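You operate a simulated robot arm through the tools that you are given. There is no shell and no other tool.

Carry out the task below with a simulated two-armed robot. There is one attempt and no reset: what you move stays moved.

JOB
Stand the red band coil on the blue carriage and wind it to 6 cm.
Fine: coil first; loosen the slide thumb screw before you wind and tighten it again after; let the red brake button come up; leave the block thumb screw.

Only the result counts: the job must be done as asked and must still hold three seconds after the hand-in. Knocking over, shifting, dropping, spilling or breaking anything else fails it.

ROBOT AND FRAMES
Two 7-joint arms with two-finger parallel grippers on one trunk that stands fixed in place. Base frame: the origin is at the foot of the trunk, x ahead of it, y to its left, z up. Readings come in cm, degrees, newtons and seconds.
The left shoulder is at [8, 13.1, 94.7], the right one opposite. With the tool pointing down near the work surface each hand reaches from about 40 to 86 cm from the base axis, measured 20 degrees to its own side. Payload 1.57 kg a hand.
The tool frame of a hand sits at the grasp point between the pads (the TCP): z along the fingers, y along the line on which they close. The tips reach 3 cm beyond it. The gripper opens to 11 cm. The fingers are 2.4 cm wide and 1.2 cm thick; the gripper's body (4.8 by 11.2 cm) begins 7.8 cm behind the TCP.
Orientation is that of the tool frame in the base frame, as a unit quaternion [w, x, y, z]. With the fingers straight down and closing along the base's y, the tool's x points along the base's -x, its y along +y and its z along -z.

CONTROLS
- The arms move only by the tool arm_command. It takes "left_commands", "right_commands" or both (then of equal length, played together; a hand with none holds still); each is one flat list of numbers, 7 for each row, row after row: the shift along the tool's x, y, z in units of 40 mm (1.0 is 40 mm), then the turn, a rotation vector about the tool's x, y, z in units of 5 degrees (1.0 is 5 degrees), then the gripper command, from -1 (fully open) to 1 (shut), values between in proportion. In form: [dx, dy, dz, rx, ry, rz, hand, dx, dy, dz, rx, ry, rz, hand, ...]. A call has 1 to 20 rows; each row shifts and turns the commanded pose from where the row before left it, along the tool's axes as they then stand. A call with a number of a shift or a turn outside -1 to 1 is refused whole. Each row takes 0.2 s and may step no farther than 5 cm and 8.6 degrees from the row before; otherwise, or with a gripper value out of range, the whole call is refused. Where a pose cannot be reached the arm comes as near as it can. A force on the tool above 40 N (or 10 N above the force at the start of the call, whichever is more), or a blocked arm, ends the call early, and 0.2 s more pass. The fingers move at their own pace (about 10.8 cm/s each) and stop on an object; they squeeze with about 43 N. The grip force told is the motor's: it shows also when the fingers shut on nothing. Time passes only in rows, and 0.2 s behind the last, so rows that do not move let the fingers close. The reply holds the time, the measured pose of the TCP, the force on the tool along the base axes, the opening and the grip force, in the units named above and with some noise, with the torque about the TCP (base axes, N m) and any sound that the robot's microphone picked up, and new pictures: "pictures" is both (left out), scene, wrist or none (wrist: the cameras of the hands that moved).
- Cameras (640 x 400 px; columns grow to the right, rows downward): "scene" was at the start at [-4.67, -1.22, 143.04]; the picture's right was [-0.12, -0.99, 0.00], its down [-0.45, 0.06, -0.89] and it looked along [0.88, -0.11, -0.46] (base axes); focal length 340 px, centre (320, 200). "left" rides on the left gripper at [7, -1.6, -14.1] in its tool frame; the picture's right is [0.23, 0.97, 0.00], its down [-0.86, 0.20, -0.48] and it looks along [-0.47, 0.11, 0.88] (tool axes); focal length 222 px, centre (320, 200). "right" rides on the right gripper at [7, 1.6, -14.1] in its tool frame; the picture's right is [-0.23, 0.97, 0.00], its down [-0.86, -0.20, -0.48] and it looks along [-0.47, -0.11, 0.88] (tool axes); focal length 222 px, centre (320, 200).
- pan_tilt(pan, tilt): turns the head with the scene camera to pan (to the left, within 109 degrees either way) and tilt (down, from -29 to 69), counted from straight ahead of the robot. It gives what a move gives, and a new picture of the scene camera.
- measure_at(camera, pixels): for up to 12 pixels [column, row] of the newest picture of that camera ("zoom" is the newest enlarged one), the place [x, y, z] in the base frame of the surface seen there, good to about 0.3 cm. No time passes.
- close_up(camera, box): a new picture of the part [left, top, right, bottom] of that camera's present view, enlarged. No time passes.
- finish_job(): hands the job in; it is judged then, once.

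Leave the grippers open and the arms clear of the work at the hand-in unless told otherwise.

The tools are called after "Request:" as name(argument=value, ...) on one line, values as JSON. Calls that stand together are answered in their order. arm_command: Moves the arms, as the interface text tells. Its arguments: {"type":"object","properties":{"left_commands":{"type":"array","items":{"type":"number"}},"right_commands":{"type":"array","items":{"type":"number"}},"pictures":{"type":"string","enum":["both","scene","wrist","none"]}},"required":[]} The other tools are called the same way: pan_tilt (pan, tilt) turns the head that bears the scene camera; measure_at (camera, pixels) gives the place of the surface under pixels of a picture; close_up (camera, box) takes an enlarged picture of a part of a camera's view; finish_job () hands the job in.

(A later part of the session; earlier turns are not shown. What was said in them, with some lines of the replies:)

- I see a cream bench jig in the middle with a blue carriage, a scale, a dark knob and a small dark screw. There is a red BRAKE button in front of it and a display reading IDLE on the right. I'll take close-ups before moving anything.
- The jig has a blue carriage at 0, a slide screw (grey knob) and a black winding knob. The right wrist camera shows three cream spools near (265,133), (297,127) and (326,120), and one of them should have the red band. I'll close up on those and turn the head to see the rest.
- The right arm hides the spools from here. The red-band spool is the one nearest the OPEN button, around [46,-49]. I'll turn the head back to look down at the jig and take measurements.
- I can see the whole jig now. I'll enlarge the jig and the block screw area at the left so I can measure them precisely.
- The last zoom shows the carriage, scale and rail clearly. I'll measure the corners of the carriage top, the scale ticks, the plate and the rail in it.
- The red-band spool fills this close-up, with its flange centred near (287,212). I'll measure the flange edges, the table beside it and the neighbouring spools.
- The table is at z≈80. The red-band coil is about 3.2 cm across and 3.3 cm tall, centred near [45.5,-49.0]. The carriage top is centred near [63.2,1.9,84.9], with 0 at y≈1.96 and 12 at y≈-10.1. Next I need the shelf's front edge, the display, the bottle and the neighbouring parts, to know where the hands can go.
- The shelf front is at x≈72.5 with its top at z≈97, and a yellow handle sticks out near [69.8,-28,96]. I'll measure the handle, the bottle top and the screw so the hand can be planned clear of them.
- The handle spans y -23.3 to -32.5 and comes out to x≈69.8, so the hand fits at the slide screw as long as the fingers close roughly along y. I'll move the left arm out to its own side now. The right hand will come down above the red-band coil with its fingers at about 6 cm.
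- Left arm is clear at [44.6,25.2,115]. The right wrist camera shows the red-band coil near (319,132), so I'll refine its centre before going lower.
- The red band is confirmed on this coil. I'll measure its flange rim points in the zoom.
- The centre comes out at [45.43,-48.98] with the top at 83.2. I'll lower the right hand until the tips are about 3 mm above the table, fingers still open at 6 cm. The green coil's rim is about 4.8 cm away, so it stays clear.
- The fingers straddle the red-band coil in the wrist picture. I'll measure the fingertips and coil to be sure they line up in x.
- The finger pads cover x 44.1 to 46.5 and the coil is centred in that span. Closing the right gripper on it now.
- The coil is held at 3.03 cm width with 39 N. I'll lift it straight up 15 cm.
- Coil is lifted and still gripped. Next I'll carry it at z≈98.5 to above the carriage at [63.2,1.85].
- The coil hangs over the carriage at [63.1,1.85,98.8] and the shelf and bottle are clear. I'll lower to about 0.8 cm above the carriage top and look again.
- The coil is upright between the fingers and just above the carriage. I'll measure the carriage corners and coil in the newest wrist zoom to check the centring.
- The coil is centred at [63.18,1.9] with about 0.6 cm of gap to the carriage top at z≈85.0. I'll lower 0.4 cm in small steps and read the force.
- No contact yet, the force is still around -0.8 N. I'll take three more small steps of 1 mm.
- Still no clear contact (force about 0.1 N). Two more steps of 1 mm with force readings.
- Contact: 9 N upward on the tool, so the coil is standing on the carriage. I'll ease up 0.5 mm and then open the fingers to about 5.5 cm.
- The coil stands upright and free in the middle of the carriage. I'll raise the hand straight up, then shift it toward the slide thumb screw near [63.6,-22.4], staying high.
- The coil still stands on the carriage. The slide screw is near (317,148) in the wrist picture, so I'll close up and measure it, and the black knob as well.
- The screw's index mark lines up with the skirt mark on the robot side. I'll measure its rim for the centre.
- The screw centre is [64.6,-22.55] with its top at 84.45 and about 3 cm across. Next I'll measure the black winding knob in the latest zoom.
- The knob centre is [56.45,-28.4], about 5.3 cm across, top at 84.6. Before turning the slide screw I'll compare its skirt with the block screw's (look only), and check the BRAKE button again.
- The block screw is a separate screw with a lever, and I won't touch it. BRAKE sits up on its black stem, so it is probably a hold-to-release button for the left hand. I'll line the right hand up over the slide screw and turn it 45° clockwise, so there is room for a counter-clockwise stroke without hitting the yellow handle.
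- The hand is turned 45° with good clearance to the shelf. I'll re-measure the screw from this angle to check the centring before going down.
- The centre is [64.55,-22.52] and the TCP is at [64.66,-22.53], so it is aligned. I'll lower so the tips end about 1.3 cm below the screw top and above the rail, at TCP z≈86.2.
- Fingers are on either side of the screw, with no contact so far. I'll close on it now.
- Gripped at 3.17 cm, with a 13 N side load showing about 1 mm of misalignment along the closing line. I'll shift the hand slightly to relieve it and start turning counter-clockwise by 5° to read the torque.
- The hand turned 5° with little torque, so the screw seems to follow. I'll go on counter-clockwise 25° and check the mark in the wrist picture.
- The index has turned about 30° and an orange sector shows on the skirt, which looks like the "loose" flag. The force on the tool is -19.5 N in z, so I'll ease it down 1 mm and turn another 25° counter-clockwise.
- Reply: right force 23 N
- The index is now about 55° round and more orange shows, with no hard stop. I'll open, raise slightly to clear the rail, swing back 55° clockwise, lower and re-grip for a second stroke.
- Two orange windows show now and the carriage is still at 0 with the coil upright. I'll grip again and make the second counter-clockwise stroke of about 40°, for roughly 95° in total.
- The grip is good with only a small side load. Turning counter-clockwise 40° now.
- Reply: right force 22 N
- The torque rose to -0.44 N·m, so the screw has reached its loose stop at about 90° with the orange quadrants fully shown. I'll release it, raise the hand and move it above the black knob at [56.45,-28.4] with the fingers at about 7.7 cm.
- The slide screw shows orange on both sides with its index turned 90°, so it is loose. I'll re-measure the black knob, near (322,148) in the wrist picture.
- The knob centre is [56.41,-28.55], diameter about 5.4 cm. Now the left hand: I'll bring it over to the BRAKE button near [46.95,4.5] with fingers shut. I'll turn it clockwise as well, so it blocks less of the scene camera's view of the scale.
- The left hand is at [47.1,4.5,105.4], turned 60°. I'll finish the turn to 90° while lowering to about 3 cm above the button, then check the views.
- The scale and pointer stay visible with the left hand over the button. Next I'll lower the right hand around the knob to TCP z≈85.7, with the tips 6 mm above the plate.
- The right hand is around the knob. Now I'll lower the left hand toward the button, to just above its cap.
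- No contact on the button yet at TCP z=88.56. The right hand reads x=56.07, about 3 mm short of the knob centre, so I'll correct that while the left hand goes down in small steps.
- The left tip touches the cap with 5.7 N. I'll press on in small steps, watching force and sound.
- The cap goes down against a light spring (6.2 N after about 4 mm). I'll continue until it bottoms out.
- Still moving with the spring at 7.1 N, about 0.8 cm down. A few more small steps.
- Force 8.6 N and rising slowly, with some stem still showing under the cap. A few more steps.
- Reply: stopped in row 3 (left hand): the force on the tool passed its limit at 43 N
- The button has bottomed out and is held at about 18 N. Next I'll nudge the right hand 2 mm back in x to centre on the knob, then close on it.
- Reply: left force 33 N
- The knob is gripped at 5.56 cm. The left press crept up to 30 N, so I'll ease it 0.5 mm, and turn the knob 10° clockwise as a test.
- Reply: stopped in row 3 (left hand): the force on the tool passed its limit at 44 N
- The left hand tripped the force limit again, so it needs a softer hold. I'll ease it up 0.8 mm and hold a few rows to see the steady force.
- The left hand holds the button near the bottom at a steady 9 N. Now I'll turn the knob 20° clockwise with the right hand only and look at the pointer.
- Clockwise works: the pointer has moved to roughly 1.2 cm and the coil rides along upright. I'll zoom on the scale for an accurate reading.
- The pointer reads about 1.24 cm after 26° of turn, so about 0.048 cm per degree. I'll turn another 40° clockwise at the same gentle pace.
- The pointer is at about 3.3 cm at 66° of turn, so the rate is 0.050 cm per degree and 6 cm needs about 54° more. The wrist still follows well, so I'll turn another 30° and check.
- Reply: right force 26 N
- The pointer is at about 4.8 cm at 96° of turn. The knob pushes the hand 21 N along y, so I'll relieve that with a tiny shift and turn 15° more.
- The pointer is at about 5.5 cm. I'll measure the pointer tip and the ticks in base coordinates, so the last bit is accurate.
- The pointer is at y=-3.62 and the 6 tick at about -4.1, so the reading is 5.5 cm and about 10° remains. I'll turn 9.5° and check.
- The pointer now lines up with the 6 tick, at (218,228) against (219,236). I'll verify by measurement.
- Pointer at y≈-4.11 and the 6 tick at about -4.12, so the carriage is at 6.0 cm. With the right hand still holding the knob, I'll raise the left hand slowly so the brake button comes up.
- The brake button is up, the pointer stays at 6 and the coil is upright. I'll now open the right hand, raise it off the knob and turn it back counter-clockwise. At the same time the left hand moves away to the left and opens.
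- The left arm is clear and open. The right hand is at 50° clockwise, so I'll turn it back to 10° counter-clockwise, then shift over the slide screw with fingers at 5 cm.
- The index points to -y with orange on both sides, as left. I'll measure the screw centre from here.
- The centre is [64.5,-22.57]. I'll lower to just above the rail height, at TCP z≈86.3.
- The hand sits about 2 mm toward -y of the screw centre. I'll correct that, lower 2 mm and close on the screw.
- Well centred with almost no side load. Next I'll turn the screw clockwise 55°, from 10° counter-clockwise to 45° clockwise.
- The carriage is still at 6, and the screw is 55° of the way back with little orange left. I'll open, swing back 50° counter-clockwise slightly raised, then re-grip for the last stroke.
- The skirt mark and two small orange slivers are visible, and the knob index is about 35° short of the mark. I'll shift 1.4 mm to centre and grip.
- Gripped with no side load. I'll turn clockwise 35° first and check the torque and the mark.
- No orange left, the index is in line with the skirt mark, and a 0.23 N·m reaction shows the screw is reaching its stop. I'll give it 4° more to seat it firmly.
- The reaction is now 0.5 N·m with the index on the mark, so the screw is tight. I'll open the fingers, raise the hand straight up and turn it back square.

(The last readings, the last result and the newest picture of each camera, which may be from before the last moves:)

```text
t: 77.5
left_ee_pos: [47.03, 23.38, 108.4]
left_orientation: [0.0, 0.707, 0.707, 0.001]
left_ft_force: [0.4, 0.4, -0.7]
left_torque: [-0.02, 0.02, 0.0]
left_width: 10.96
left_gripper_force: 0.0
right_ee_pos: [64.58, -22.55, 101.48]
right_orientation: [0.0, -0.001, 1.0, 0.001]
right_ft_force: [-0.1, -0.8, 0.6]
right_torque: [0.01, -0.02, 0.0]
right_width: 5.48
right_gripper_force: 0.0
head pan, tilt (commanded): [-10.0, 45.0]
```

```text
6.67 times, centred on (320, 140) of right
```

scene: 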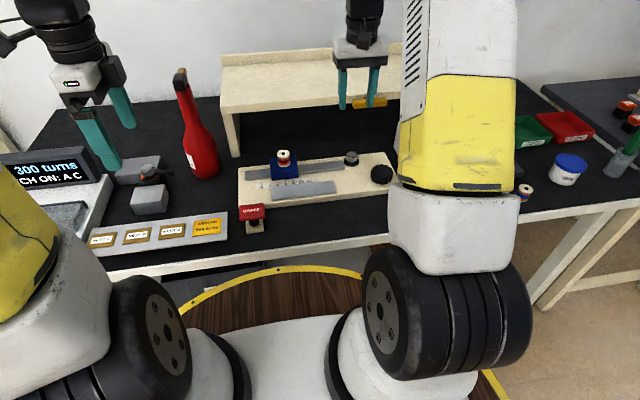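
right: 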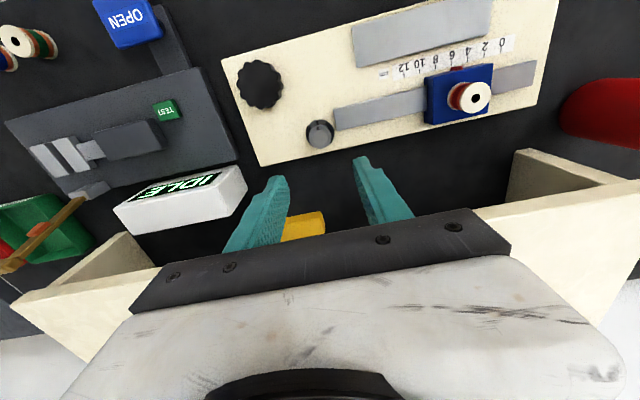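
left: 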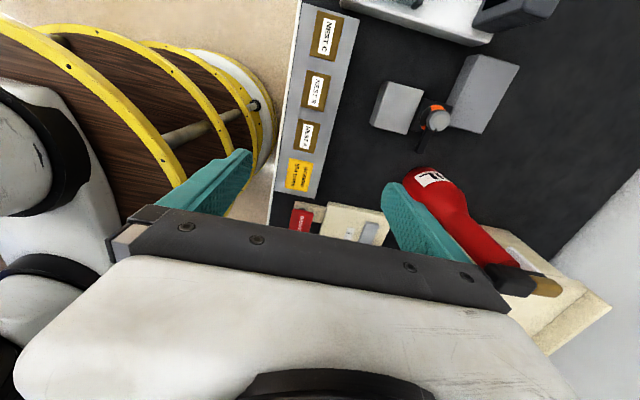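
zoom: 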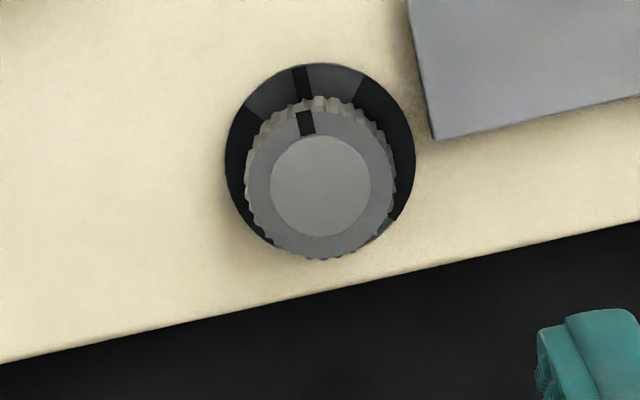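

The screw is back on its mark with no orange, the pointer is at 6, the brake is up and the coil is standing. I'll move the right arm back to its starting area and open it fully.

Request:
arm_command(right_commands=[0, 0, -0.5, 0, 0, 0, 0, 0.49, -0.69, -0.3, 0, 0, 0, 0, 0.49, -0.69, -0.3, 0, 0, 0, 0, 0.49, -0.69, -0.3, 0, 0, 0, 0, 0.49, -0.69, -0.3, 0, 0, 0, 0, 0.49, -0.69, -0.3, 0, 0, 0, -1, 0.49, -0.69, -0.3, 0, 0, 0, -1, 0.49, -0.69, -0.3, 0, 0, 0, -1, 0.49, -0.69, -0.3, 0, 0, 0, -1, 0.49, -0.69, -0.3, 0, 0, 0, -1, 0.49, -0.69, -0.3, 0, 0, 0, -1, 0, 0, 0, 0, 0, 0, -1], pictures="both")

Request:
close_up(camera="scene", box=[255, 140, 335, 200])

Request:
close_up(camera="scene", box=[110, 140, 230, 220])

```text
t: 80.1
left_ee_pos: [47.01, 23.4, 108.47]
left_orientation: [0.0, 0.708, 0.707, 0.0]
left_ft_force: [-1.0, 0.6, -0.4]
left_torque: [0.02, -0.01, 0.02]
left_width: 11.01
left_gripper_force: 0.0
right_ee_pos: [45.06, -50.48, 115.17]
right_orientation: [0.0, 0.0, 1.0, 0.0]
right_ft_force: [0.2, -0.7, -0.4]
right_torque: [-0.06, -0.03, 0.01]
right_width: 10.99
right_gripper_force: 0.0
head pan, tilt (commanded): [-10.0, 45.0]
```

scene: 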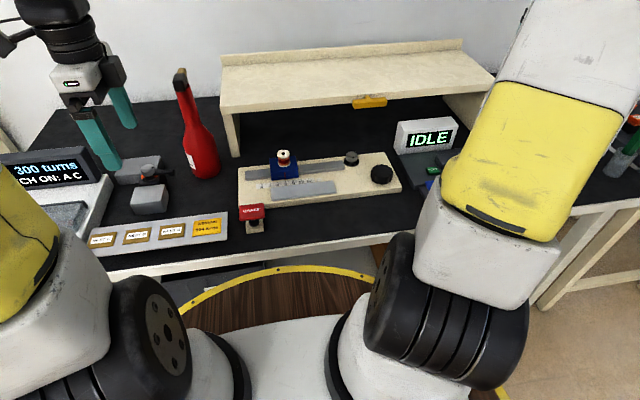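
right: 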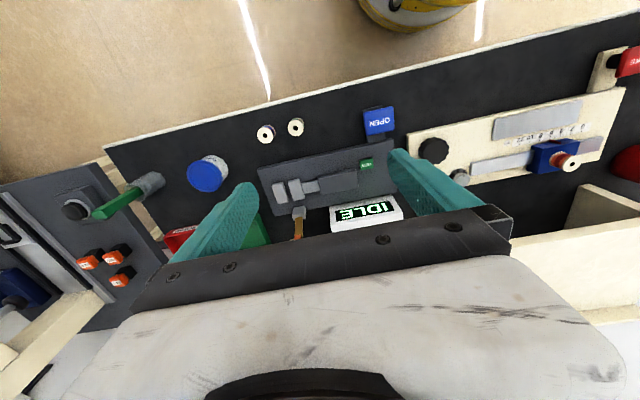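

```text
6.67 times, centred on (295, 170) of scene
```

zoom: 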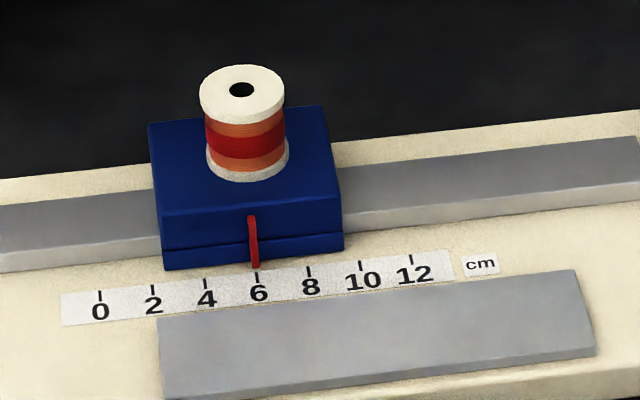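

```text
5.00 times, centred on (170, 180) of scene
```

zoom: 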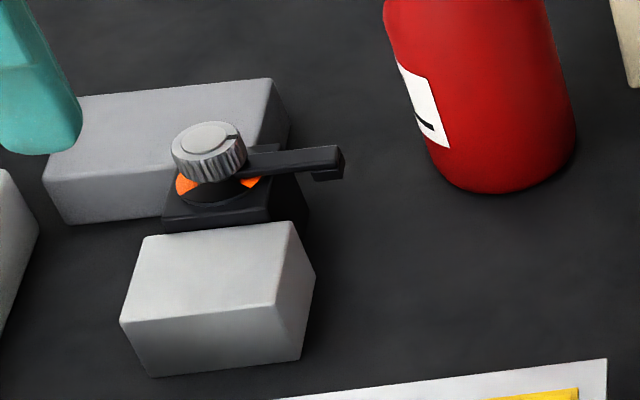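

Everything checks out:

- **Coil:** the red-band coil stands upright on the carriage.
- **Scale:** the pointer tip at (255,268) sits on the 6 tick.
- **Slide screw:** back on its mark with no orange showing.
- **Brake:** the BRAKE button is up.
- **Block screw:** untouched, looks the same as at the start.
- **Arms:** both clear of the work, grippers open.

I'm handing the job in.

Request:
finish_job()

```text
The job is handed in.
```

The red-band coil is standing on the blue carriage, and the carriage is wound to 6 cm. I've handed the job in, but the hand-in reply gave no verdict.

- **Coil:** I placed it before anything else. It stayed upright on the carriage while winding.
- **Winding:** I loosened the slide thumb screw a quarter turn to its stop. Then I held the brake button down with the left hand and turned the black knob clockwise. The pointer measured within about 0.1 cm of the 6 mark and was still there after the screw was tightened.
- **Slide thumb screw:** It is tightened back to its stop, with its index on the mark and no orange showing.
- **Brake button:** It came up when I lifted the left hand off it.
- **Block thumb screw:** I didn't touch it, and it looks the same as at the start.

The left hand went over its 40 N force limit twice while pressing the brake button. I eased it off, and the button still came up normally afterwards. I saw nothing else knocked or shifted, and both arms finished clear of the work with the grippers open.
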